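You operate a simulated robot arm through the tools that you are given. There is no shell and no other tool.

Carry out the task below with a simulated two-armed robot. There is one attempt and no reset: what you move stays moved.

## Task
Knit one small tube, then one large tube, on machine two.
Fine: for each, set the size dial (S, then L), bring the count to one with the UP key and press START; watch till DONE; keep style A.

Only the result counts: the job must be done as asked and must still hold three seconds after the hand-in. Knocking over, shifting, dropping, spilling or breaking anything else fails it.

## Robot
Two 7-joint arms with two-finger parallel grippers on one trunk that stands fixed in place. Base frame: the origin is at the foot of the trunk, x ahead of it, y to its left, z up. Readings come in m, degrees, newtons and seconds.
The left shoulder is at [0.07, 0.134, 1.226], the right one opposite. With the tool pointing down near the work surface each hand reaches from about 0.2 to 0.66 m from the base axis, measured 20 degrees to its own side. Payload 1.57 kg a hand.
The tool frame of a hand sits at the grasp point between the pads (the TCP): z along the fingers, y along the line on which they close. The tips reach 0.03 m beyond it. The gripper opens to 0.08 m. The fingers are 0.017 m wide and 0.012 m thick; the gripper's body (0.04 by 0.082 m) begins 0.08 m behind the TCP.
Orientation is that of the tool frame in the base frame, as a unit quaternion [x, y, z, w]. With the fingers straight down and closing along the base's y, the tool's x points along the base's -x, its y along +y and its z along -z.

## Interface
- The arms move only by the tool nudge_tool. It takes "left_steps", "right_steps" or both (then of equal length, played together; a hand with none holds still); each is a list of rows, each a list of 7 numbers: the gripper command, from -1 (fully open) to 1 (shut), values between in proportion, then the shift along the tool's x, y, z in m, then the turn, a rotation vector about the tool's x, y, z in degrees. In form: [[hand, x, y, z, ax, ay, az], ...]. A call has 1 to 20 rows; each row shifts and turns the commanded pose from where the row before left it, along the tool's axes as they then stand. Rows are played at 5 a second. More than 0.05 m and 8.6 degrees between two rows, or a gripper value outside its range, and nothing of the call is played. Where a pose cannot be reached the arm comes as near as it can. A force on the tool above 40 N (or 10 N above the force at the start of the call, whichever is more), or a blocked arm, ends the call early, and 0.2 s more pass. The fingers move at their own pace (about 0.153 m/s each) and stop on an object; they squeeze with about 43 N. The grip force told is the motor's: it shows also when the fingers shut on nothing. Time passes only in rows, and 0.2 s behind the last, so rows that do not move let the fingers close. The reply holds the time, the measured pose of the TCP, the force on the tool along the base axes, the opening and the grip force, in the units named above and with some noise, with the torque about the TCP (base axes, N m) and any sound that the robot's microphone picked up, and new pictures: "pictures" is both (left out), scene, wrist or none (wrist: the cameras of the hands that moved).
- Cameras (640 x 400 px; columns grow to the right, rows downward): "scene" is now at [0.1375, 0.0102, 1.4549]; the picture's right is [0.15, -0.99, 0.00], its down [-0.57, -0.08, -0.82] and it looks along [0.81, 0.12, -0.58] (base axes); focal length 286 px, centre (320, 200). "left" rides on the left gripper at [0.072, 0.007, -0.122] in its tool frame; the picture's right is [-0.09, 1.00, 0.00], its down [-0.84, -0.08, -0.54] and it looks along [-0.54, -0.05, 0.84] (tool axes); focal length 238 px, centre (320, 200). "right" rides on the right gripper at [0.072, -0.007, -0.122] in its tool frame; the picture's right is [0.09, 1.00, 0.00], its down [-0.84, 0.08, -0.54] and it looks along [-0.54, 0.05, 0.84] (tool axes); focal length 238 px, centre (320, 200). There is no depth. A picture from a camera that has moved, and an enlarged one, comes with that camera's place and axes in the base frame and with its lens.
- raise_lower(by): slides the trunk up (or, below 0, down) by that many m; the arms and the scene camera ride with it, the base frame stays. It gives what a move gives, with no picture.
- aim_head(pan, tilt): turns the head with the scene camera to pan (to the left, within 86 degrees either way) and tilt (down, from -29 to 69), counted from straight ahead of the robot. It gives what a move gives, and a new picture of the scene camera.
- close_up(camera, box): a new picture of the part [left, top, right, bottom] of that camera's present view, enlarged. It takes no simulated time.
- hand_in(): hands the job in; it is judged then, once.

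Nothing tells you positions but the pictures and the camera data. Unless the task says otherwise, let go and move clear before handing in.

The tools are called after "Emit:" as a command line: name --argument value ..., lists and objects as JSON in quotes. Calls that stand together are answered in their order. nudge_tool: Moves the arms, as the interface text tells. Its arguments: {"type":"object","properties":{"left_steps":{"type":"array","items":{"type":"array","items":{"type":"number"}}},"right_steps":{"type":"array","items":{"type":"array","items":{"type":"number"}}},"pictures":{"type":"string","enum":["both","scene","wrist","none"]}},"required":[]} The other tools are called the same way: raise_lower (by) slides the trunk up or down; aim_head (pan, tilt) turns the head that bears the scene camera; close_up (camera, box) takes an enlarged picture of a part of a camera's view; hand_in () hands the job in.

At the start:

```text
t: 0.0
left_ee_pos: [0.4172, 0.2684, 1.2998]
left_ee_rot: [-0.001, 1.0, 0.0, 0.0]
left_contact_force: [1.3, -0.2, -0.3]
left_wrist_torque: [-0.06, 0.01, 0.02]
left_gripper_width: 0.0798
left_gripper_force: 0.0
right_ee_pos: [0.4048, -0.1022, 1.305]
right_ee_rot: [0.001, 1.0, 0.001, 0.002]
right_contact_force: [-0.2, 0.3, 0.5]
right_wrist_torque: [0.0, -0.02, -0.02]
right_gripper_width: 0.08
right_gripper_force: 0.0
trunk travel left (down, up): [-0.8, 0.14]
head pan, tilt: [8.4, 35.4]
```

scene: 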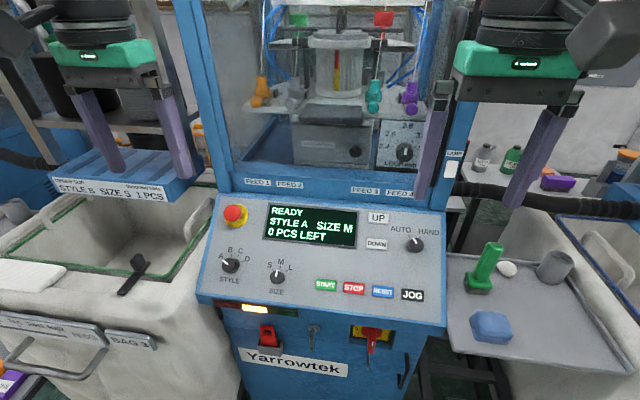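
right: 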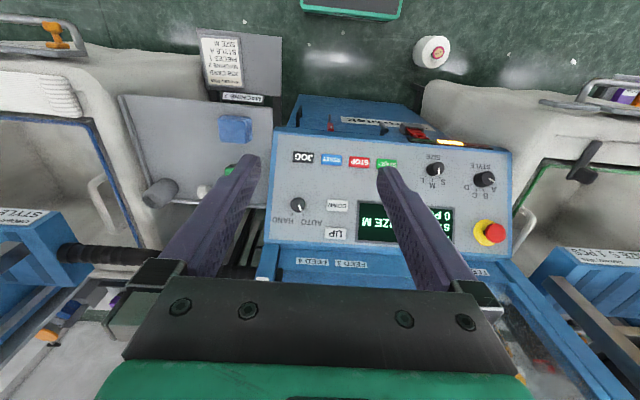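
left: 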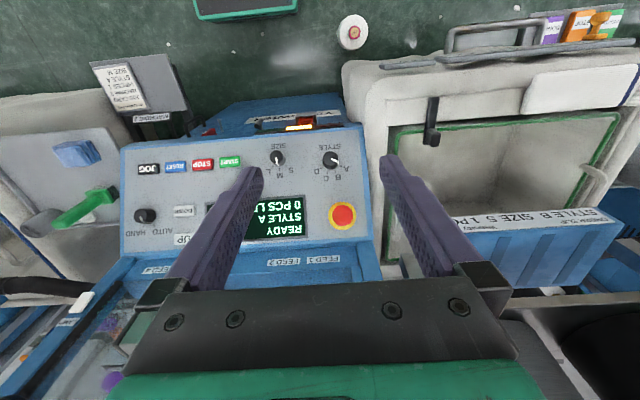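

I see a Yarrowtek panel straight ahead with STYLE and SIZE dials, UP/DOWN, and START/STOP/RESET/JOG keys. I'll take close-ups to read the labels and confirm which machine it is.

Emit:
close_up --camera "scene" --box '[190, 180, 450, 320]'

Emit:
close_up --camera "right" --box '[180, 20, 300, 110]'

Emit:
close_up --camera "scene" --box '[200, 290, 450, 400]'

Emit:
close_up --camera "left" --box '[80, 50, 200, 140]'

Emit:
close_up --camera "scene" --box '[230, 0, 460, 200]'

```text
2.46 times, centred on (320, 250) of scene
camera zoom: at [0.1375, 0.0102, 1.4549], right [0.15, -0.99, 0.0], down [-0.57, -0.08, -0.82], along [0.81, 0.12, -0.58], focal length 705 px, centre (320, 77)
```

zoom: 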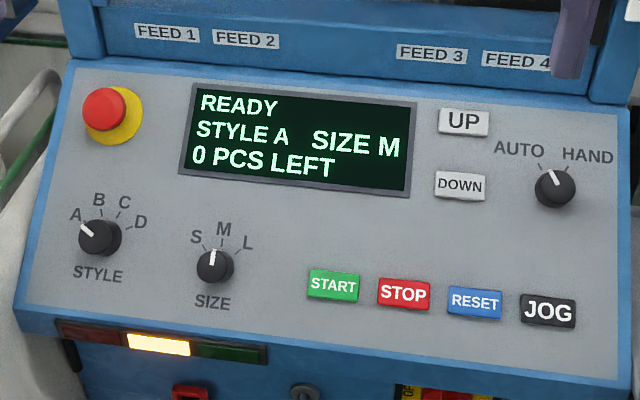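

```text
4.44 times, centred on (240, 65) of right
camera zoom: at [0.3314, -0.1097, 1.427], right [-0.09, 1.0, 0.0], down [0.84, 0.08, 0.54], along [0.54, 0.05, -0.84], focal length 1059 px, centre (676, 800)
```

zoom: 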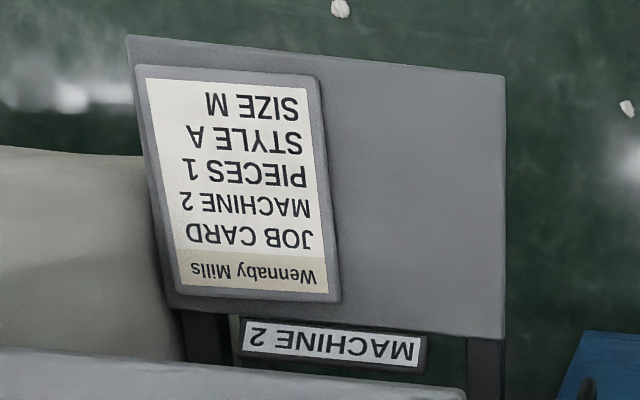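

```text
2.56 times, centred on (325, 345) of scene
camera zoom: at [0.1375, 0.0102, 1.4549], right [0.15, -0.99, 0.0], down [-0.57, -0.08, -0.82], along [0.81, 0.12, -0.58], focal length 733 px, centre (307, -171)
```

zoom: 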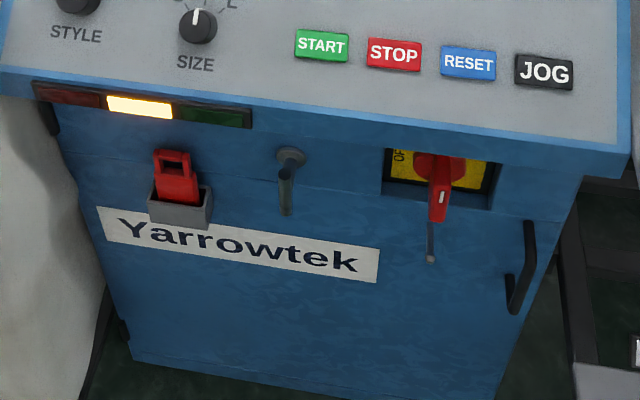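

```text
4.44 times, centred on (140, 95) of left
camera zoom: at [0.3464, 0.2779, 1.421], right [0.09, 1.0, 0.0], down [0.84, -0.08, 0.54], along [0.54, -0.05, -0.84], focal length 1059 px, centre (1120, 667)
```

zoom: 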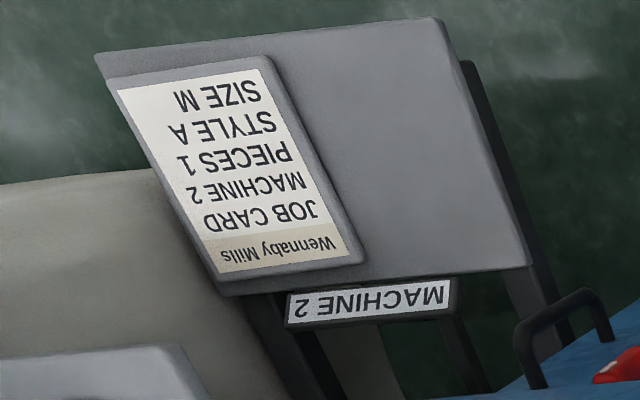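

```text
2.00 times, centred on (345, 100) of scene
camera zoom: at [0.1375, 0.0102, 1.4549], right [0.15, -0.99, 0.0], down [-0.57, -0.08, -0.82], along [0.81, 0.12, -0.58], focal length 572 px, centre (270, 400)
```

zoom: 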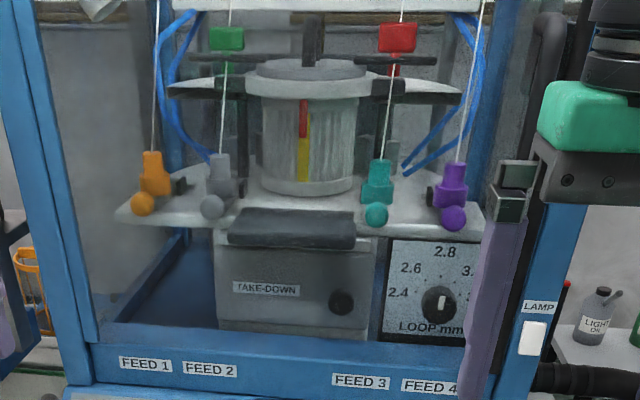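

The front machine has a stand marked MACHINE 2 beside it. I'll look around for other machines and signs, to be sure which one is number two.

Emit:
aim_head --pan 60 --tilt 25

Emit:
aim_head --pan -50 --tilt 25

Emit:
aim_head --pan -10 --tilt 60

Emit:
aim_head --pan 5 --tilt -5

```text
t: 1.2
left_ee_pos: [0.4182, 0.2698, 1.2996]
left_ee_rot: [-0.001, 1.0, 0.001, 0.0]
left_contact_force: [0.1, 0.5, 0.5]
left_wrist_torque: [-0.01, -0.04, -0.07]
left_gripper_width: 0.0796
left_gripper_force: 0.1
right_ee_pos: [0.4046, -0.1021, 1.3047]
right_ee_rot: [0.002, 1.0, 0.001, 0.0]
right_contact_force: [-0.5, -0.2, -0.4]
right_wrist_torque: [-0.02, 0.01, -0.02]
right_gripper_width: 0.08
right_gripper_force: 0.1
trunk travel left (down, up): [-0.8, 0.14]
head pan, tilt: [60.0, 25.0]
camera scene: at [0.0968, 0.077, 1.4712], right [0.87, -0.5, 0.0], down [-0.21, -0.37, -0.91], along [0.45, 0.78, -0.42], focal length 286 px, centre (320, 200)
```

scene: 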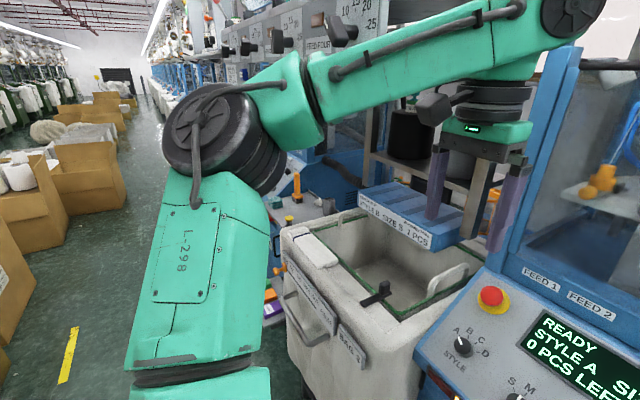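

```text
t: 3.1
left_ee_pos: [0.4167, 0.2686, 1.2992]
left_ee_rot: [-0.001, 1.0, -0.001, 0.0]
left_contact_force: [-0.2, 0.3, 0.5]
left_wrist_torque: [0.0, 0.0, -0.02]
left_gripper_width: 0.0796
left_gripper_force: 0.0
right_ee_pos: [0.4044, -0.101, 1.3042]
right_ee_rot: [0.001, 1.0, 0.0, 0.001]
right_contact_force: [0.3, -0.3, 0.3]
right_wrist_torque: [-0.01, 0.0, -0.01]
right_gripper_width: 0.0797
right_gripper_force: 0.1
trunk travel left (down, up): [-0.8, 0.14]
head pan, tilt: [-50.0, 25.0]
camera scene: at [0.1099, -0.0732, 1.4712], right [-0.77, -0.64, 0.0], down [-0.27, 0.32, -0.91], along [0.58, -0.69, -0.42], focal length 286 px, centre (320, 200)
```

scene: 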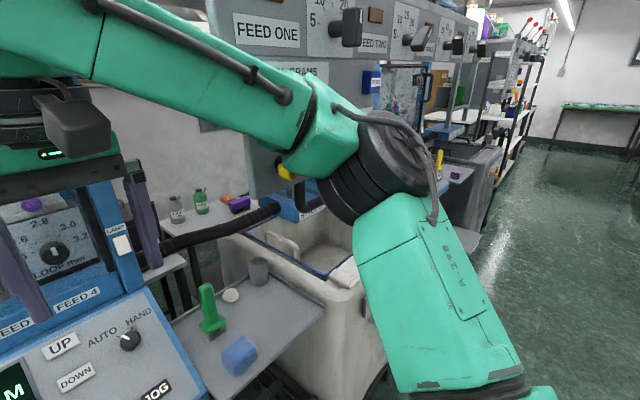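

```text
t: 4.2
left_ee_pos: [0.4159, 0.2697, 1.2994]
left_ee_rot: [-0.001, 1.0, -0.001, 0.0]
left_contact_force: [-0.1, 0.2, 0.2]
left_wrist_torque: [-0.01, 0.01, 0.02]
left_gripper_width: 0.0801
left_gripper_force: 0.1
right_ee_pos: [0.4043, -0.1004, 1.3042]
right_ee_rot: [0.001, 1.0, 0.001, 0.001]
right_contact_force: [0.5, 0.4, -0.6]
right_wrist_torque: [0.03, -0.03, 0.01]
right_gripper_width: 0.08
right_gripper_force: 0.1
trunk travel left (down, up): [-0.8, 0.14]
head pan, tilt: [-10.0, 60.0]
camera scene: at [0.1162, -0.0144, 1.4212], right [-0.17, -0.98, 0.0], down [-0.85, 0.15, -0.5], along [0.49, -0.09, -0.87], focal length 286 px, centre (320, 200)
```

scene: 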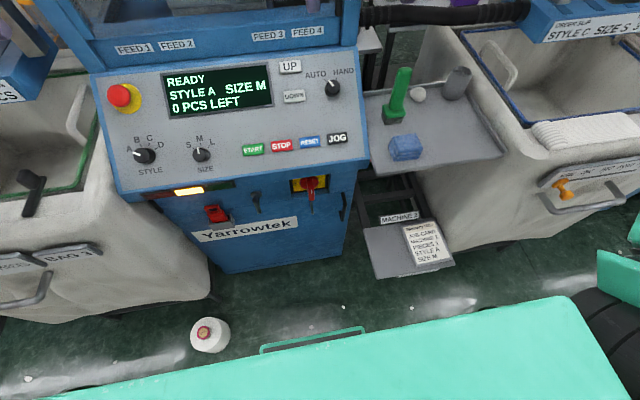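

```text
t: 5.5
left_ee_pos: [0.418, 0.2694, 1.2985]
left_ee_rot: [-0.001, 1.0, 0.0, -0.001]
left_contact_force: [-0.1, 0.0, 0.3]
left_wrist_torque: [0.03, -0.03, 0.0]
left_gripper_width: 0.08
left_gripper_force: 0.0
right_ee_pos: [0.404, -0.1023, 1.305]
right_ee_rot: [0.001, 1.0, 0.001, 0.001]
right_contact_force: [-0.3, -0.1, -0.4]
right_wrist_torque: [-0.01, 0.03, 0.03]
right_gripper_width: 0.0798
right_gripper_force: 0.0
trunk travel left (down, up): [-0.8, 0.14]
head pan, tilt: [5.0, -5.0]
camera scene: at [0.1378, 0.0049, 1.5193], right [0.09, -1.0, 0.0], down [0.09, 0.01, -1.0], along [0.99, 0.09, 0.09], focal length 286 px, centre (320, 200)
```

scene: 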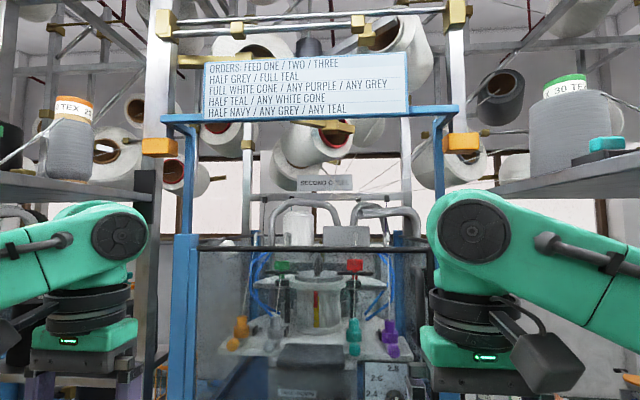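

This is machine two: the MACHINE 2 stand is beside it, it shows STYLE A, SIZE M, 0 PCS, and AUTO is selected. By my estimate the panel slopes about 45°, with SIZE near [0.54, 0.17, 0.945], START near [0.54, 0.06, 0.94] and UP near [0.65, -0.05, 1.055]. Next I'll aim the head at the panel and tilt both hands toward it in free space.

Emit:
aim_head --pan 5 --tilt 45

Emit:
nudge_tool --left_steps '[[-1, 0, 0, 0, 0, -7.5, 0], [-1, 0, 0, 0, 0, -7.5, 0], [-1, 0, 0, 0, 0, -7.5, 0], [-1, 0, 0, 0, 0, -7.5, 0], [-1, 0, 0, 0, 0, -7.5, 0], [-1, 0, 0, 0, 0, -7.5, 0], [-1, 0, 0, 0, 0, 0, 0]]' --right_steps '[[1, 0, 0, 0, 0, -7.5, 0], [1, 0, 0, 0, 0, -7.5, 0], [1, 0, 0, 0, 0, -7.5, 0], [1, 0, 0, 0, 0, -7.5, 0], [1, 0, 0, 0, 0, -7.5, 0], [1, 0, 0, 0, 0, -7.5, 0], [1, 0, 0, 0, 0, 0, 0]]' --pictures "both"

```text
t: 6.7
left_ee_pos: [0.4178, 0.2697, 1.2992]
left_ee_rot: [-0.002, 1.0, -0.001, 0.0]
left_contact_force: [0.4, 0.6, 0.6]
left_wrist_torque: [-0.03, -0.03, -0.01]
left_gripper_width: 0.0803
left_gripper_force: 0.1
right_ee_pos: [0.4041, -0.1017, 1.3046]
right_ee_rot: [0.0, 1.0, 0.0, 0.001]
right_contact_force: [-0.7, -0.7, 0.5]
right_wrist_torque: [0.03, 0.01, 0.02]
right_gripper_width: 0.0801
right_gripper_force: 0.2
trunk travel left (down, up): [-0.8, 0.14]
head pan, tilt: [5.0, 45.0]
camera scene: at [0.1317, 0.0044, 1.4407], right [0.09, -1.0, 0.0], down [-0.7, -0.06, -0.71], along [0.7, 0.06, -0.71], focal length 286 px, centre (320, 200)
```

scene: 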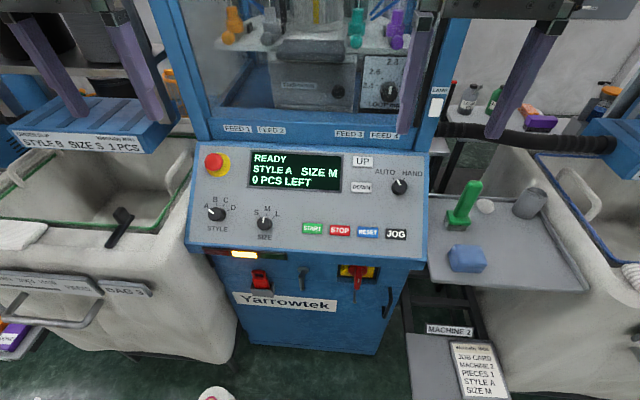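

```text
t: 8.3
left_ee_pos: [0.4181, 0.2683, 1.2984]
left_ee_rot: [0.0, 0.924, 0.0, 0.383]
left_contact_force: [0.9, -0.7, 0.1]
left_wrist_torque: [-0.01, 0.0, 0.0]
left_gripper_width: 0.08
left_gripper_force: 0.2
right_ee_pos: [0.405, -0.1025, 1.3048]
right_ee_rot: [0.001, 0.923, 0.001, 0.384]
right_contact_force: [-0.2, -0.1, -0.3]
right_wrist_torque: [0.0, 0.0, 0.0]
right_gripper_width: 0.0
right_gripper_force: 21.1
trunk travel left (down, up): [-0.8, 0.14]
head pan, tilt: [5.0, 45.0]
camera scene: at [0.1319, 0.0042, 1.4406], right [0.09, -1.0, 0.0], down [-0.7, -0.06, -0.71], along [0.7, 0.06, -0.71], focal length 286 px, centre (320, 200)
camera right: at [0.2663, -0.11, 1.3401], right [-0.06, 1.0, -0.06], down [0.21, 0.08, 0.98], along [0.98, 0.05, -0.21], focal length 238 px, centre (320, 200)
camera left: at [0.2813, 0.2776, 1.3344], right [0.06, 1.0, 0.07], down [0.21, -0.08, 0.98], along [0.98, -0.05, -0.21], focal length 238 px, centre (320, 200)
```

scene: 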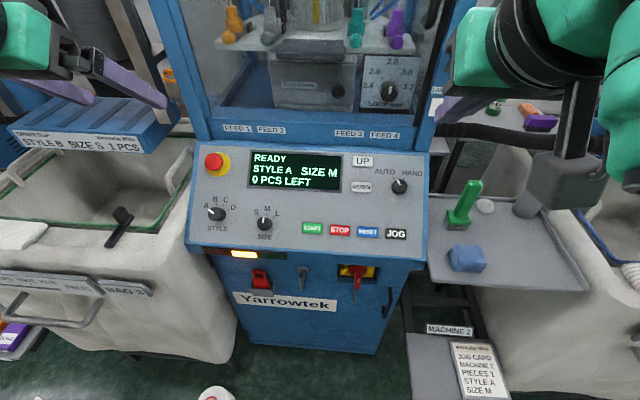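
right: 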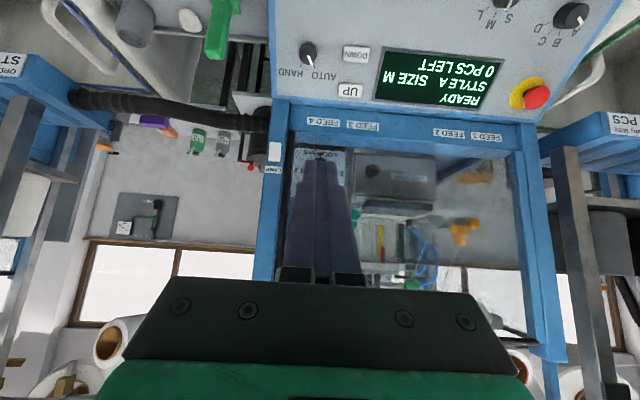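
left: 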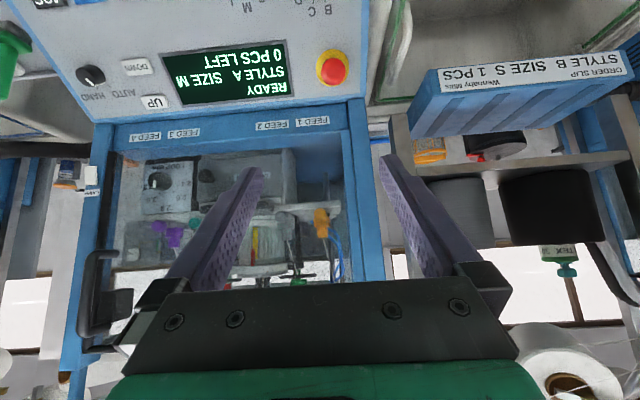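

Both hands now point along the panel's normal. I'll bring them to standoffs: the left in front of the SIZE dial, and the right, closed, in front of UP.

Emit:
nudge_tool --left_steps '[[-1, 0.0275, -0.0168, 0.028, 0, 0, 0], [-1, 0.0275, -0.0168, 0.028, 0, 0, 0], [-1, 0.0275, -0.0168, 0.028, 0, 0, 0], [-1, 0.0275, -0.0168, 0.028, 0, 0, 0], [-1, 0.0275, -0.0168, 0.028, 0, 0, 0], [-1, 0.0275, -0.0168, 0.028, 0, 0, 0], [-1, 0, 0, 0, 0, 0, 0]]' --right_steps '[[1, 0, 0.009, 0.022, 0, 0, 0], [1, 0, 0.009, 0.022, 0, 0, 0], [1, 0, 0.009, 0.022, 0, 0, 0], [1, 0, 0.009, 0.022, 0, 0, 0], [1, 0, 0.009, 0.022, 0, 0, 0], [1, 0, 0.009, 0.022, 0, 0, 0], [1, 0, 0, 0, 0, 0, 0]]' --pictures "both"

Emit:
close_up --camera "scene" --box '[180, 130, 440, 290]'

```text
t: 9.9
left_ee_pos: [0.4775, 0.1782, 1.112]
left_ee_rot: [-0.001, 0.924, -0.001, 0.383]
left_contact_force: [-0.8, 0.3, -0.1]
left_wrist_torque: [0.02, 0.06, 0.02]
left_gripper_width: 0.0797
left_gripper_force: 0.0
left hand out of reach, approached as far as the arm can: row 2, 3, 4, 5, 6
right_ee_pos: [0.4986, -0.049, 1.2116]
right_ee_rot: [0.0, 0.924, 0.001, 0.383]
right_contact_force: [0.1, 0.6, -0.3]
right_wrist_torque: [-0.02, -0.02, -0.01]
right_gripper_width: 0.0002
right_gripper_force: 21.0
trunk travel left (down, up): [-0.8, 0.14]
head pan, tilt: [5.0, 45.0]
camera scene: at [0.1311, 0.0044, 1.4407], right [0.09, -1.0, 0.0], down [-0.7, -0.06, -0.71], along [0.7, 0.06, -0.71], focal length 286 px, centre (320, 200)
camera right: at [0.3612, -0.0551, 1.2465], right [-0.06, 1.0, -0.06], down [0.21, 0.08, 0.98], along [0.98, 0.05, -0.21], focal length 238 px, centre (320, 200)
camera left: at [0.3417, 0.1873, 1.1471], right [0.06, 1.0, 0.06], down [0.21, -0.08, 0.98], along [0.98, -0.05, -0.21], focal length 238 px, centre (320, 200)
```

scene: 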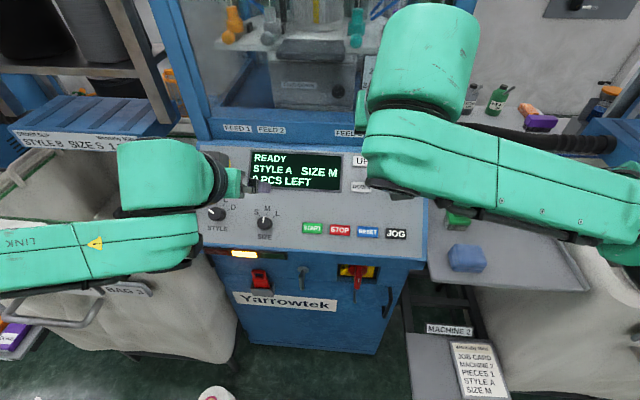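
right: 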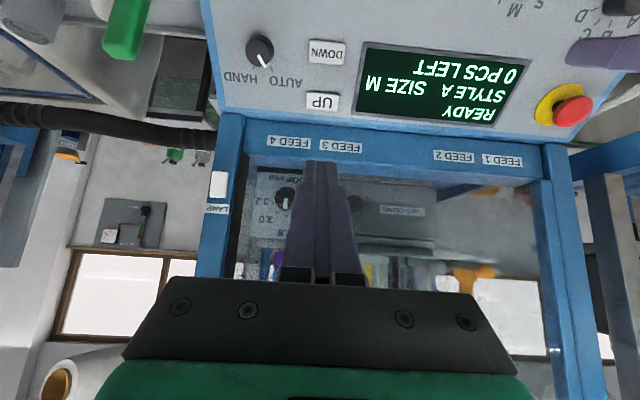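
left: 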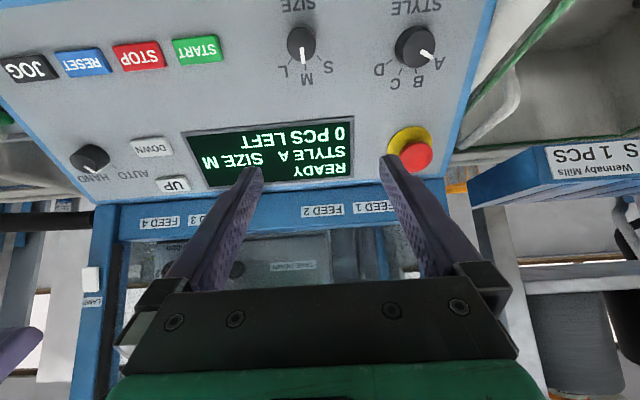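

```text
2.46 times, centred on (310, 210) of scene
camera zoom: at [0.1311, 0.0044, 1.4407], right [0.09, -1.0, 0.0], down [-0.7, -0.06, -0.71], along [0.7, 0.06, -0.71], focal length 705 px, centre (345, 175)
```

zoom: 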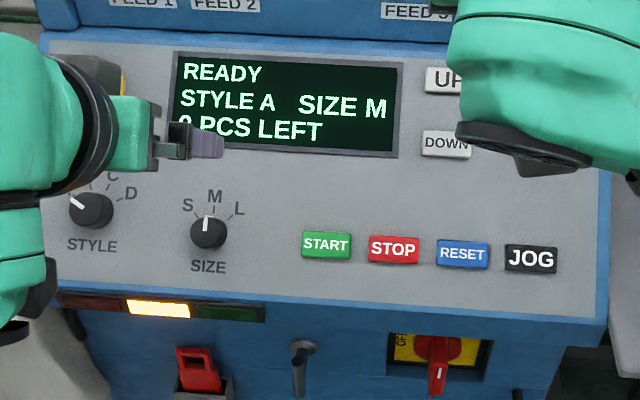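

The left arm is cramped close in. Raising the trunk will give it more room, and then I'll re-measure.

Emit:
raise_lower --by 0.13

Emit:
nudge_tool --left_steps '[[-1, 0, 0, 0, 0, 0, 0]]' --right_steps '[[1, 0, 0, 0, 0, 0, 0]]' --pictures "both"

```text
t: 11.5
left_ee_pos: [0.4536, 0.1842, 1.2529]
left_ee_rot: [-0.001, 0.92, -0.003, 0.392]
left_contact_force: [-0.5, -0.9, 0.1]
left_wrist_torque: [0.05, 0.01, -0.03]
left_gripper_width: 0.0799
left_gripper_force: 0.0
right_ee_pos: [0.4738, -0.0431, 1.3554]
right_ee_rot: [0.0, 0.919, 0.0, 0.395]
right_contact_force: [-0.3, 0.2, -1.5]
right_wrist_torque: [0.03, -0.02, 0.0]
right_gripper_width: 0.0001
right_gripper_force: 21.4
trunk travel left (down, up): [-0.93, 0.01]
head pan, tilt: [5.0, 45.0]
```

```text
t: 12.1
left_ee_pos: [0.4552, 0.184, 1.251]
left_ee_rot: [-0.002, 0.92, -0.001, 0.393]
left_contact_force: [0.1, 0.8, 0.1]
left_wrist_torque: [-0.01, -0.03, 0.01]
left_gripper_width: 0.0802
left_gripper_force: 0.0
right_ee_pos: [0.4736, -0.0441, 1.3525]
right_ee_rot: [0.001, 0.919, -0.001, 0.394]
right_contact_force: [0.2, -0.9, -0.1]
right_wrist_torque: [-0.01, 0.02, -0.01]
right_gripper_width: 0.0002
right_gripper_force: 21.4
trunk travel left (down, up): [-0.93, 0.01]
head pan, tilt: [5.0, 45.0]
stopped in row 1 (left hand): the arm was blocked; the commanded pose is now the measured one
camera scene: at [0.1016, 0.0108, 1.573], right [0.09, -1.0, 0.01], down [-0.69, -0.06, -0.72], along [0.72, 0.06, -0.69], focal length 286 px, centre (320, 200)
camera right: at [0.3354, -0.0503, 1.3852], right [-0.06, 1.0, -0.07], down [0.18, 0.08, 0.98], along [0.98, 0.05, -0.19], focal length 238 px, centre (320, 200)
camera left: at [0.3181, 0.1926, 1.2834], right [0.06, 1.0, 0.06], down [0.19, -0.07, 0.98], along [0.98, -0.05, -0.19], focal length 238 px, centre (320, 200)
```

scene: 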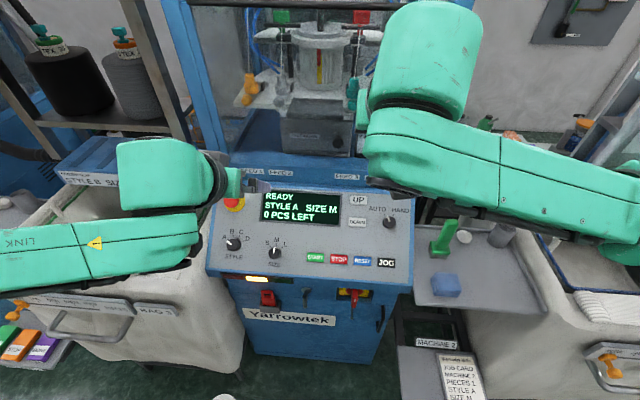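
right: 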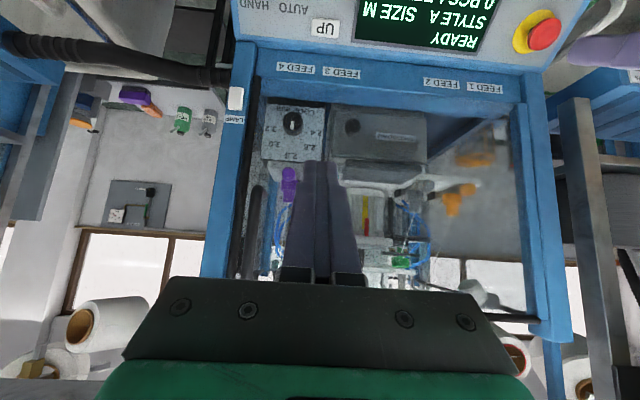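
left: 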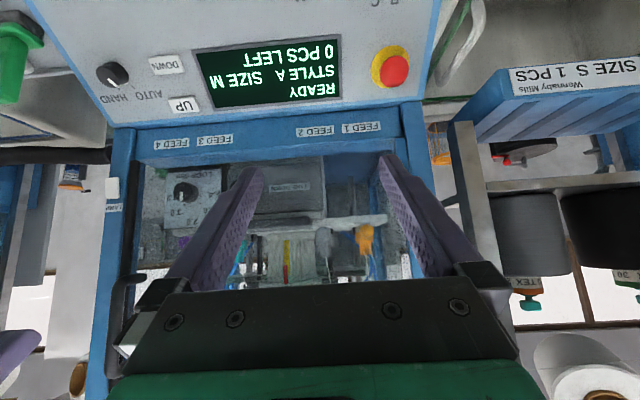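

The whole trunk seems to have tilted back by about 1° after the raise. Before moving on, I'll check whether part of an arm is touching something.

Emit:
aim_head --pan 50 --tilt 45

Emit:
aim_head --pan -50 --tilt 45

Emit:
aim_head --pan 5 --tilt 45

```text
t: 13.2
left_ee_pos: [0.4559, 0.1837, 1.2504]
left_ee_rot: [0.0, 0.92, -0.003, 0.393]
left_contact_force: [0.3, -0.7, -0.5]
left_wrist_torque: [0.0, -0.04, 0.01]
left_gripper_width: 0.0798
left_gripper_force: 0.0
right_ee_pos: [0.4748, -0.043, 1.3526]
right_ee_rot: [0.001, 0.919, -0.002, 0.394]
right_contact_force: [0.2, 0.2, 1.0]
right_wrist_torque: [-0.01, 0.01, 0.01]
right_gripper_width: 0.0
right_gripper_force: 21.6
trunk travel left (down, up): [-0.93, 0.01]
head pan, tilt: [50.0, 45.0]
camera scene: at [0.0729, 0.0655, 1.5722], right [0.77, -0.64, 0.02], down [-0.44, -0.54, -0.71], along [0.47, 0.54, -0.7], focal length 286 px, centre (320, 200)
```

scene: 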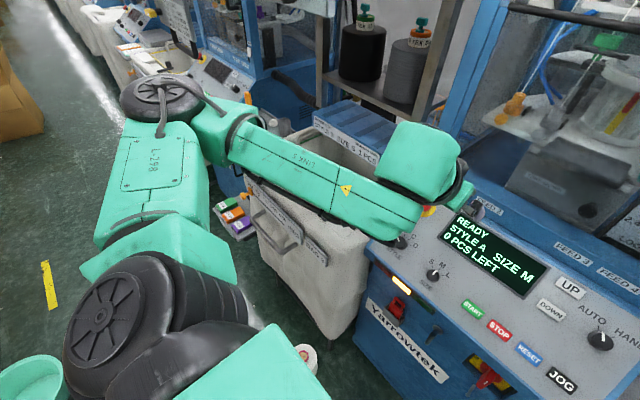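

```text
t: 14.9
left_ee_pos: [0.456, 0.1841, 1.2515]
left_ee_rot: [-0.001, 0.92, -0.002, 0.392]
left_contact_force: [0.3, 0.3, -0.1]
left_wrist_torque: [-0.01, 0.0, -0.01]
left_gripper_width: 0.0799
left_gripper_force: 0.1
right_ee_pos: [0.4746, -0.0437, 1.3514]
right_ee_rot: [0.001, 0.919, -0.002, 0.393]
right_contact_force: [-0.4, 0.5, 0.4]
right_wrist_torque: [0.0, 0.04, -0.01]
right_gripper_width: 0.0001
right_gripper_force: 21.0
trunk travel left (down, up): [-0.93, 0.01]
head pan, tilt: [-50.0, 45.0]
camera scene: at [0.0729, -0.0593, 1.5726], right [-0.77, -0.64, -0.01], down [-0.44, 0.54, -0.72], along [0.47, -0.54, -0.7], focal length 286 px, centre (320, 200)
```

scene: 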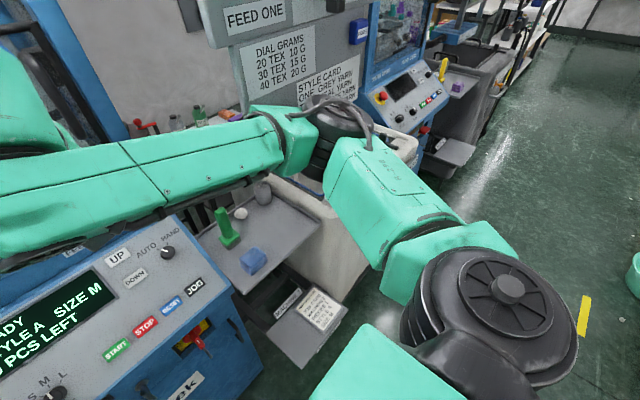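

```text
t: 16.2
left_ee_pos: [0.4553, 0.1833, 1.2512]
left_ee_rot: [-0.002, 0.92, -0.001, 0.392]
left_contact_force: [0.5, 0.4, 0.2]
left_wrist_torque: [-0.02, 0.01, -0.01]
left_gripper_width: 0.0801
left_gripper_force: 0.1
right_ee_pos: [0.4739, -0.0432, 1.3526]
right_ee_rot: [0.001, 0.919, -0.001, 0.394]
right_contact_force: [0.0, -0.3, -0.3]
right_wrist_torque: [0.0, 0.01, -0.05]
right_gripper_width: 0.0
right_gripper_force: 21.2
trunk travel left (down, up): [-0.93, 0.01]
head pan, tilt: [5.0, 45.0]
camera scene: at [0.1017, 0.0097, 1.573], right [0.09, -1.0, 0.01], down [-0.69, -0.06, -0.72], along [0.72, 0.06, -0.69], focal length 286 px, centre (320, 200)
```

scene: 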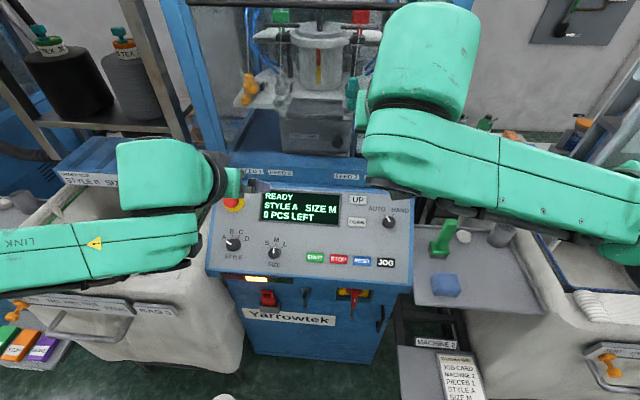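

Emit:
aim_head --pan -50 --tilt 20

Emit:
aim_head --pan 60 --tilt 25

```text
t: 17.4
left_ee_pos: [0.4548, 0.183, 1.2514]
left_ee_rot: [-0.002, 0.92, -0.001, 0.393]
left_contact_force: [0.1, -0.5, 0.9]
left_wrist_torque: [-0.02, 0.02, 0.01]
left_gripper_width: 0.08
left_gripper_force: 0.0
right_ee_pos: [0.4747, -0.0442, 1.3525]
right_ee_rot: [0.001, 0.919, -0.002, 0.395]
right_contact_force: [0.6, -0.1, 0.3]
right_wrist_torque: [0.0, 0.01, -0.01]
right_gripper_width: 0.0
right_gripper_force: 21.3
trunk travel left (down, up): [-0.93, 0.01]
head pan, tilt: [-50.0, 20.0]
camera scene: at [0.0798, -0.0687, 1.6115], right [-0.77, -0.64, -0.01], down [-0.2, 0.26, -0.94], along [0.61, -0.72, -0.33], focal length 286 px, centre (320, 200)
```

scene: 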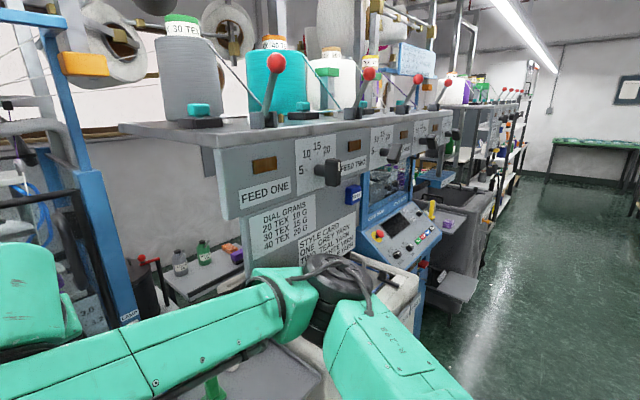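

```text
t: 19.3
left_ee_pos: [0.4568, 0.1834, 1.251]
left_ee_rot: [-0.001, 0.92, -0.002, 0.393]
left_contact_force: [-0.3, 0.6, -0.3]
left_wrist_torque: [0.04, 0.01, 0.01]
left_gripper_width: 0.0799
left_gripper_force: 0.1
right_ee_pos: [0.4741, -0.0437, 1.3529]
right_ee_rot: [0.001, 0.919, -0.001, 0.394]
right_contact_force: [-0.3, -0.2, -0.2]
right_wrist_torque: [0.01, -0.01, 0.02]
right_gripper_width: 0.0
right_gripper_force: 20.7
trunk travel left (down, up): [-0.93, 0.01]
head pan, tilt: [60.0, 25.0]
camera scene: at [0.0663, 0.0821, 1.6026], right [0.87, -0.5, 0.02], down [-0.19, -0.37, -0.91], along [0.46, 0.78, -0.42], focal length 286 px, centre (320, 200)
```

scene: 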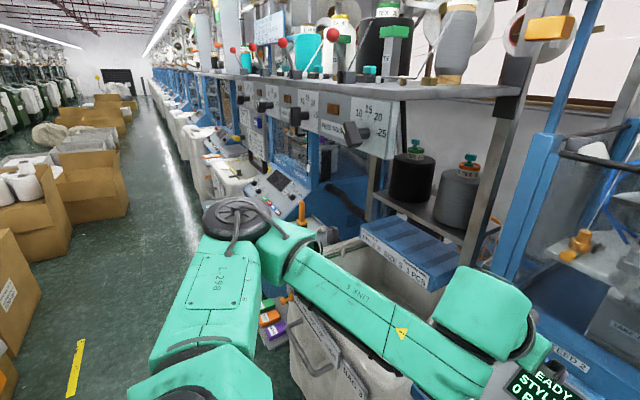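

Emit:
raise_lower --by -0.03

Emit:
aim_head --pan 5 --tilt 45

```text
t: 20.1
left_ee_pos: [0.4567, 0.1831, 1.2209]
left_ee_rot: [-0.001, 0.92, -0.003, 0.392]
left_contact_force: [1.5, 0.0, 0.7]
left_wrist_torque: [-0.02, 0.0, 0.0]
left_gripper_width: 0.08
left_gripper_force: 0.0
right_ee_pos: [0.4739, -0.0418, 1.3203]
right_ee_rot: [0.001, 0.92, -0.003, 0.392]
right_contact_force: [0.1, 1.1, -1.0]
right_wrist_torque: [0.0, -0.04, -0.02]
right_gripper_width: 0.0
right_gripper_force: 21.4
trunk travel left (down, up): [-0.9, 0.04]
head pan, tilt: [60.0, 25.0]
```

```text
t: 21.3
left_ee_pos: [0.4558, 0.1834, 1.221]
left_ee_rot: [0.0, 0.92, -0.003, 0.393]
left_contact_force: [0.2, 0.3, -0.3]
left_wrist_torque: [0.0, -0.02, -0.01]
left_gripper_width: 0.0801
left_gripper_force: 0.2
right_ee_pos: [0.4753, -0.0431, 1.3229]
right_ee_rot: [0.001, 0.919, -0.002, 0.394]
right_contact_force: [-0.1, 0.0, -0.2]
right_wrist_torque: [0.0, 0.01, 0.0]
right_gripper_width: 0.0
right_gripper_force: 21.6
trunk travel left (down, up): [-0.9, 0.04]
head pan, tilt: [5.0, 45.0]
camera scene: at [0.1023, 0.0107, 1.543], right [0.09, -1.0, 0.01], down [-0.69, -0.07, -0.72], along [0.72, 0.06, -0.69], focal length 286 px, centre (320, 200)
```

scene: 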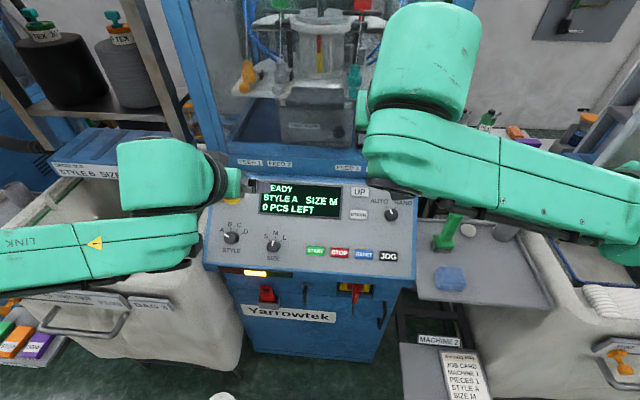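

The tilt persists but nothing visible is touching, so I'll carry on and rely on measured poses. Left hand goes down toward the SIZE dial standoff.

Emit:
nudge_tool --left_steps '[[-1, 0.021, -0.003, 0.0186, 0, 0, 0], [-1, 0.021, -0.003, 0.0186, 0, 0, 0], [-1, 0.021, -0.003, 0.0186, 0, 0, 0], [-1, 0.021, -0.003, 0.0186, 0, 0, 0], [-1, 0.021, -0.003, 0.0186, 0, 0, 0], [-1, 0, 0, 0, 0, 0, 0]]' --pictures "both"

```text
t: 22.7
left_ee_pos: [0.4495, 0.167, 1.0802]
left_ee_rot: [0.0, 0.92, -0.003, 0.392]
left_contact_force: [-0.6, 0.0, -0.3]
left_wrist_torque: [-0.01, -0.01, -0.03]
left_gripper_width: 0.0799
left_gripper_force: 0.1
right_ee_pos: [0.4751, -0.0428, 1.3222]
right_ee_rot: [0.0, 0.919, -0.002, 0.394]
right_contact_force: [0.0, -0.1, 0.3]
right_wrist_torque: [0.02, -0.01, -0.01]
right_gripper_width: 0.0001
right_gripper_force: 21.9
trunk travel left (down, up): [-0.9, 0.04]
head pan, tilt: [5.0, 45.0]
camera scene: at [0.1023, 0.0105, 1.543], right [0.09, -1.0, 0.01], down [-0.69, -0.06, -0.72], along [0.72, 0.06, -0.69], focal length 286 px, centre (320, 200)
camera left: at [0.3126, 0.1763, 1.1117], right [0.06, 1.0, 0.06], down [0.19, -0.07, 0.98], along [0.98, -0.05, -0.19], focal length 238 px, centre (320, 200)
```

scene: 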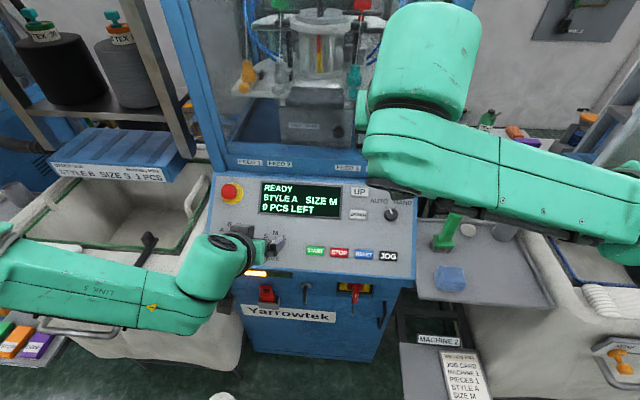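
left: 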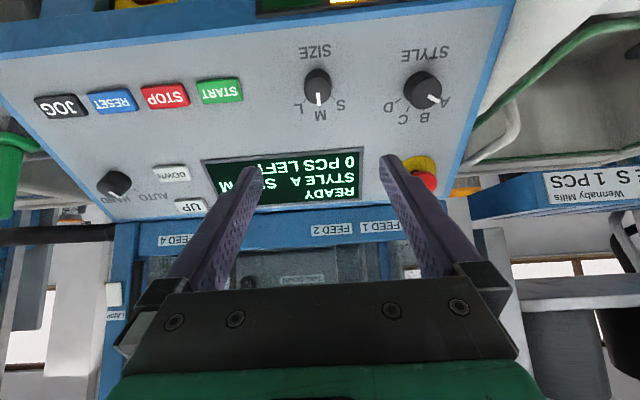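

The left arm reaches well now. I'll take a scene close-up for accurate triangulation of the buttons and the panel plane.

Emit:
close_up --camera "scene" --box '[200, 160, 430, 304]'

Emit:
close_up --camera "left" --box '[0, 20, 460, 230]'

```text
2.78 times, centred on (315, 232) of scene
camera zoom: at [0.1023, 0.0105, 1.543], right [0.09, -1.0, 0.01], down [-0.69, -0.06, -0.72], along [0.72, 0.06, -0.69], focal length 795 px, centre (334, 111)
```

zoom: 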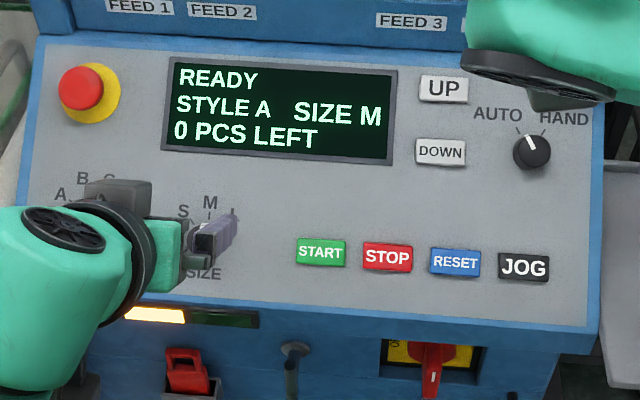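

```text
1.39 times, centred on (230, 125) of left
camera zoom: at [0.3126, 0.1763, 1.1117], right [0.06, 1.0, 0.06], down [0.19, -0.07, 0.98], along [0.98, -0.05, -0.19], focal length 332 px, centre (445, 304)
```

zoom: 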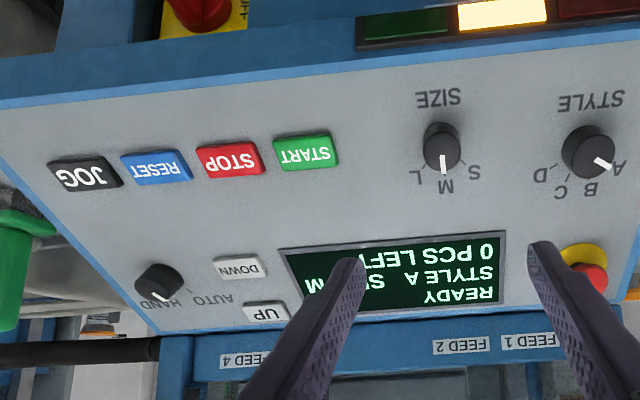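

Triangulation puts START at [0.544, 0.061, 0.934], UP at [0.668, -0.044, 1.036] and SIZE near [0.54, 0.169, 0.944], with the panel sloping about 39°. I'll correct both hands' pitch and bring them to closer standoffs.

Emit:
nudge_tool --left_steps '[[-0.4, 0, 0, 0, 0, 6.9, 0], [-0.4, 0.008, 0.001, 0.02, 0, 0, 0], [-0.4, 0.008, 0.001, 0.02, 0, 0, 0], [-0.4, 0, 0, 0.018, 0, 0, 0], [-0.4, 0, 0, 0, 0, 0, 0], [-0.4, 0, 0, 0, 0, 0, 0], [-0.4, 0, 0, 0, 0, 0, 0], [-0.4, 0, 0, 0, 0, 0, 0]]' --right_steps '[[1, 0, 0, 0, 0, 7.1, 0], [1, 0.016, 0, 0.04, 0, 0, 0], [1, 0.016, 0, 0.04, 0, 0, 0], [1, 0, 0, 0.04, 0, 0, 0], [1, 0, 0, 0.04, 0, 0, 0], [1, 0, 0, 0.04, 0, 0, 0], [1, 0, 0, 0.04, 0, 0, 0], [1, 0, 0, 0, 0, 0, 0]]' --pictures "both"

```text
t: 24.5
left_ee_pos: [0.4903, 0.1655, 1.0182]
left_ee_rot: [-0.001, 0.945, 0.0, 0.327]
left_contact_force: [-0.3, 1.0, -0.8]
left_wrist_torque: [-0.01, -0.01, 0.01]
left_gripper_width: 0.0561
left_gripper_force: 0.1
right_ee_pos: [0.6215, -0.0485, 1.1052]
right_ee_rot: [0.001, 0.945, 0.0, 0.328]
right_contact_force: [-0.2, 0.7, 0.1]
right_wrist_torque: [0.0, -0.05, -0.01]
right_gripper_width: 0.0
right_gripper_force: 21.3
trunk travel left (down, up): [-0.9, 0.04]
head pan, tilt: [5.0, 45.0]
camera scene: at [0.1283, 0.0046, 1.541], right [0.09, -1.0, 0.0], down [-0.7, -0.06, -0.71], along [0.71, 0.06, -0.71], focal length 286 px, centre (320, 200)
camera right: at [0.4888, -0.0554, 1.1567], right [-0.07, 1.0, -0.06], down [0.32, 0.08, 0.94], along [0.94, 0.05, -0.33], focal length 238 px, centre (320, 200)
camera left: at [0.3584, 0.1749, 1.0682], right [0.07, 1.0, 0.06], down [0.32, -0.08, 0.94], along [0.94, -0.05, -0.33], focal length 238 px, centre (320, 200)
```

scene: 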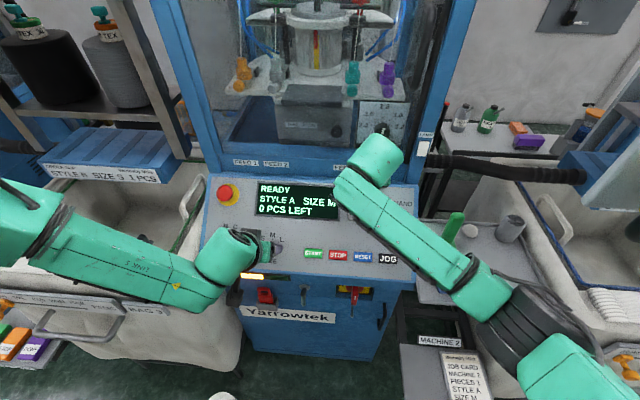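
right: 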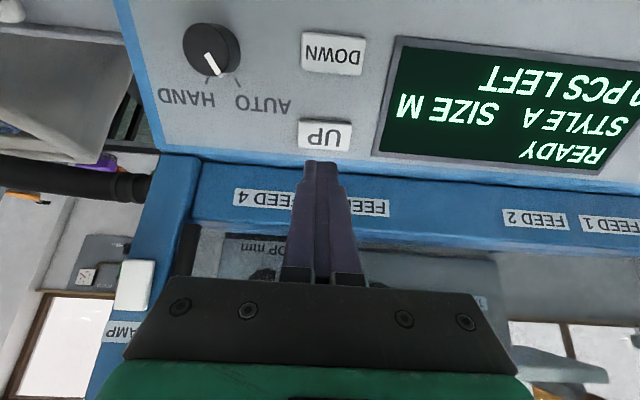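
left: 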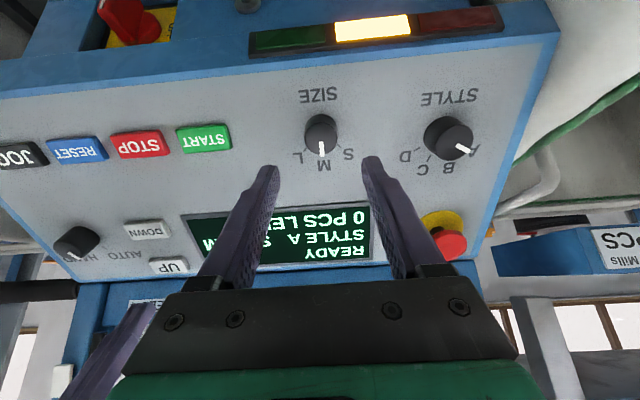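

The lean has vanished (it went away when the right arm moved), and my predicted pixel positions match the views. I'll zoom in on the dial from the left wrist camera to refine its centre.

Emit:
close_up --camera "left" --box '[260, 80, 388, 160]'

Emit:
close_up --camera "scene" --box '[200, 170, 420, 300]'

```text
5.00 times, centred on (324, 120) of left
camera zoom: at [0.3584, 0.1749, 1.0682], right [0.07, 1.0, 0.06], down [0.32, -0.08, 0.94], along [0.94, -0.05, -0.33], focal length 1192 px, centre (300, 600)
```

zoom: 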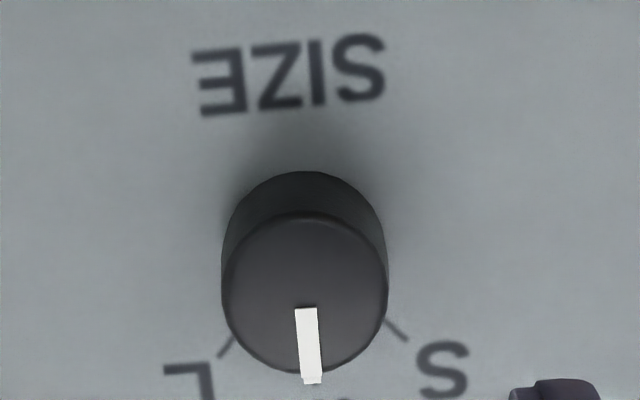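

```text
2.91 times, centred on (310, 235) of scene
camera zoom: at [0.1283, 0.0046, 1.541], right [0.09, -1.0, 0.0], down [-0.7, -0.06, -0.71], along [0.71, 0.06, -0.71], focal length 833 px, centre (349, 98)
```

zoom: 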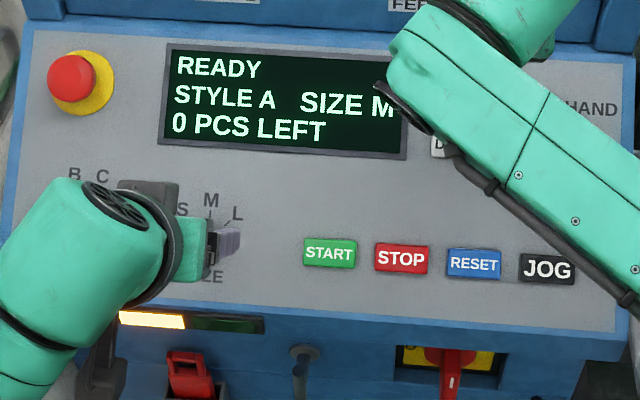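

The dial axis is at s=1.016, y=0.170, and the knob is about 28 mm across and 24 mm tall. I'll align, descend partway and check.

Emit:
nudge_tool --left_steps '[[-0.4, 0.008, 0.0045, 0, 0, -1.1, 0], [-0.4, 0, 0, 0.015, 0, 0, 0], [-0.4, 0, 0, 0.02, 0, 0, 0], [-0.4, 0, 0, 0, 0, 0, 0], [-0.4, 0, 0, 0, 0, 0, 0]]' --pictures "both"

```text
t: 25.7
left_ee_pos: [0.5053, 0.1761, 0.993]
left_ee_rot: [-0.001, 0.942, 0.0, 0.336]
left_contact_force: [-0.1, -0.8, 0.2]
left_wrist_torque: [-0.02, -0.02, -0.01]
left_gripper_width: 0.0559
left_gripper_force: 0.0
left hand out of reach, approached as far as the arm can: row 3
right_ee_pos: [0.6241, -0.0475, 1.1037]
right_ee_rot: [0.001, 0.945, 0.0, 0.327]
right_contact_force: [0.4, 0.9, 0.2]
right_wrist_torque: [0.0, -0.02, 0.04]
right_gripper_width: 0.0
right_gripper_force: 20.8
trunk travel left (down, up): [-0.9, 0.04]
head pan, tilt: [5.0, 45.0]
camera scene: at [0.1314, 0.0041, 1.5407], right [0.09, -1.0, 0.0], down [-0.7, -0.06, -0.71], along [0.7, 0.06, -0.71], focal length 286 px, centre (320, 200)
camera left: at [0.3727, 0.1848, 1.042], right [0.07, 1.0, 0.06], down [0.31, -0.08, 0.95], along [0.95, -0.05, -0.31], focal length 238 px, centre (320, 200)
```

scene: 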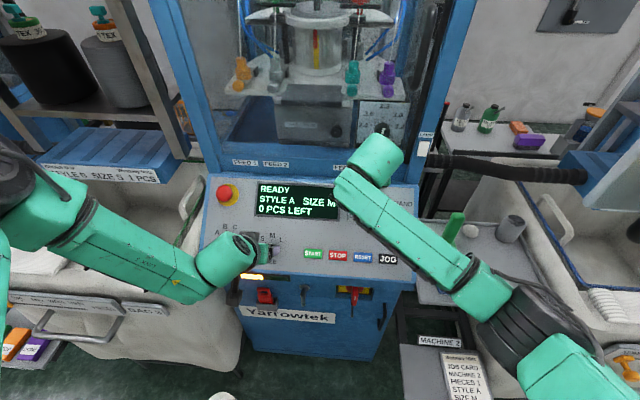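
left: 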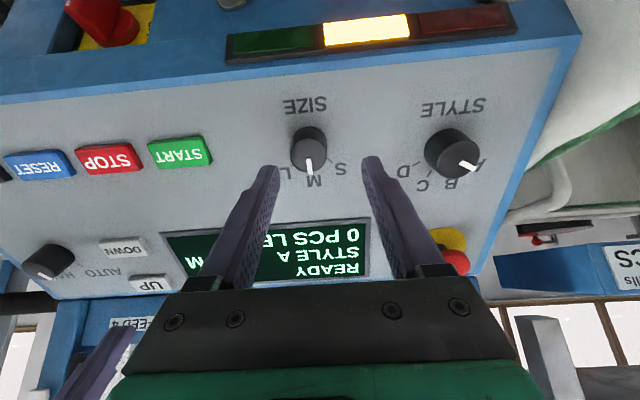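

The left arm reported a reach limit near here. I'll try a small corrective step to see how firm the limit is.

Emit:
nudge_tool --left_steps '[[-0.4, 0, -0.003, 0.0, 0, 0, 0], [-0.4, 0, -0.003, 0.005, 0, 0, 0], [-0.4, 0, 0, 0, 0, 0, 0]]' --pictures "none"

```text
t: 26.5
left_ee_pos: [0.5051, 0.1742, 0.9946]
left_ee_rot: [-0.001, 0.942, 0.001, 0.336]
left_contact_force: [-0.6, -0.2, 0.6]
left_wrist_torque: [-0.01, 0.0, -0.03]
left_gripper_width: 0.0561
left_gripper_force: 0.1
left hand out of reach, approached as far as the arm can: row 2
right_ee_pos: [0.6246, -0.048, 1.1043]
right_ee_rot: [0.002, 0.945, 0.0, 0.327]
right_contact_force: [-0.1, -0.3, -0.2]
right_wrist_torque: [-0.01, 0.01, -0.04]
right_gripper_width: 0.0001
right_gripper_force: 21.3
trunk travel left (down, up): [-0.9, 0.04]
head pan, tilt: [5.0, 45.0]
```

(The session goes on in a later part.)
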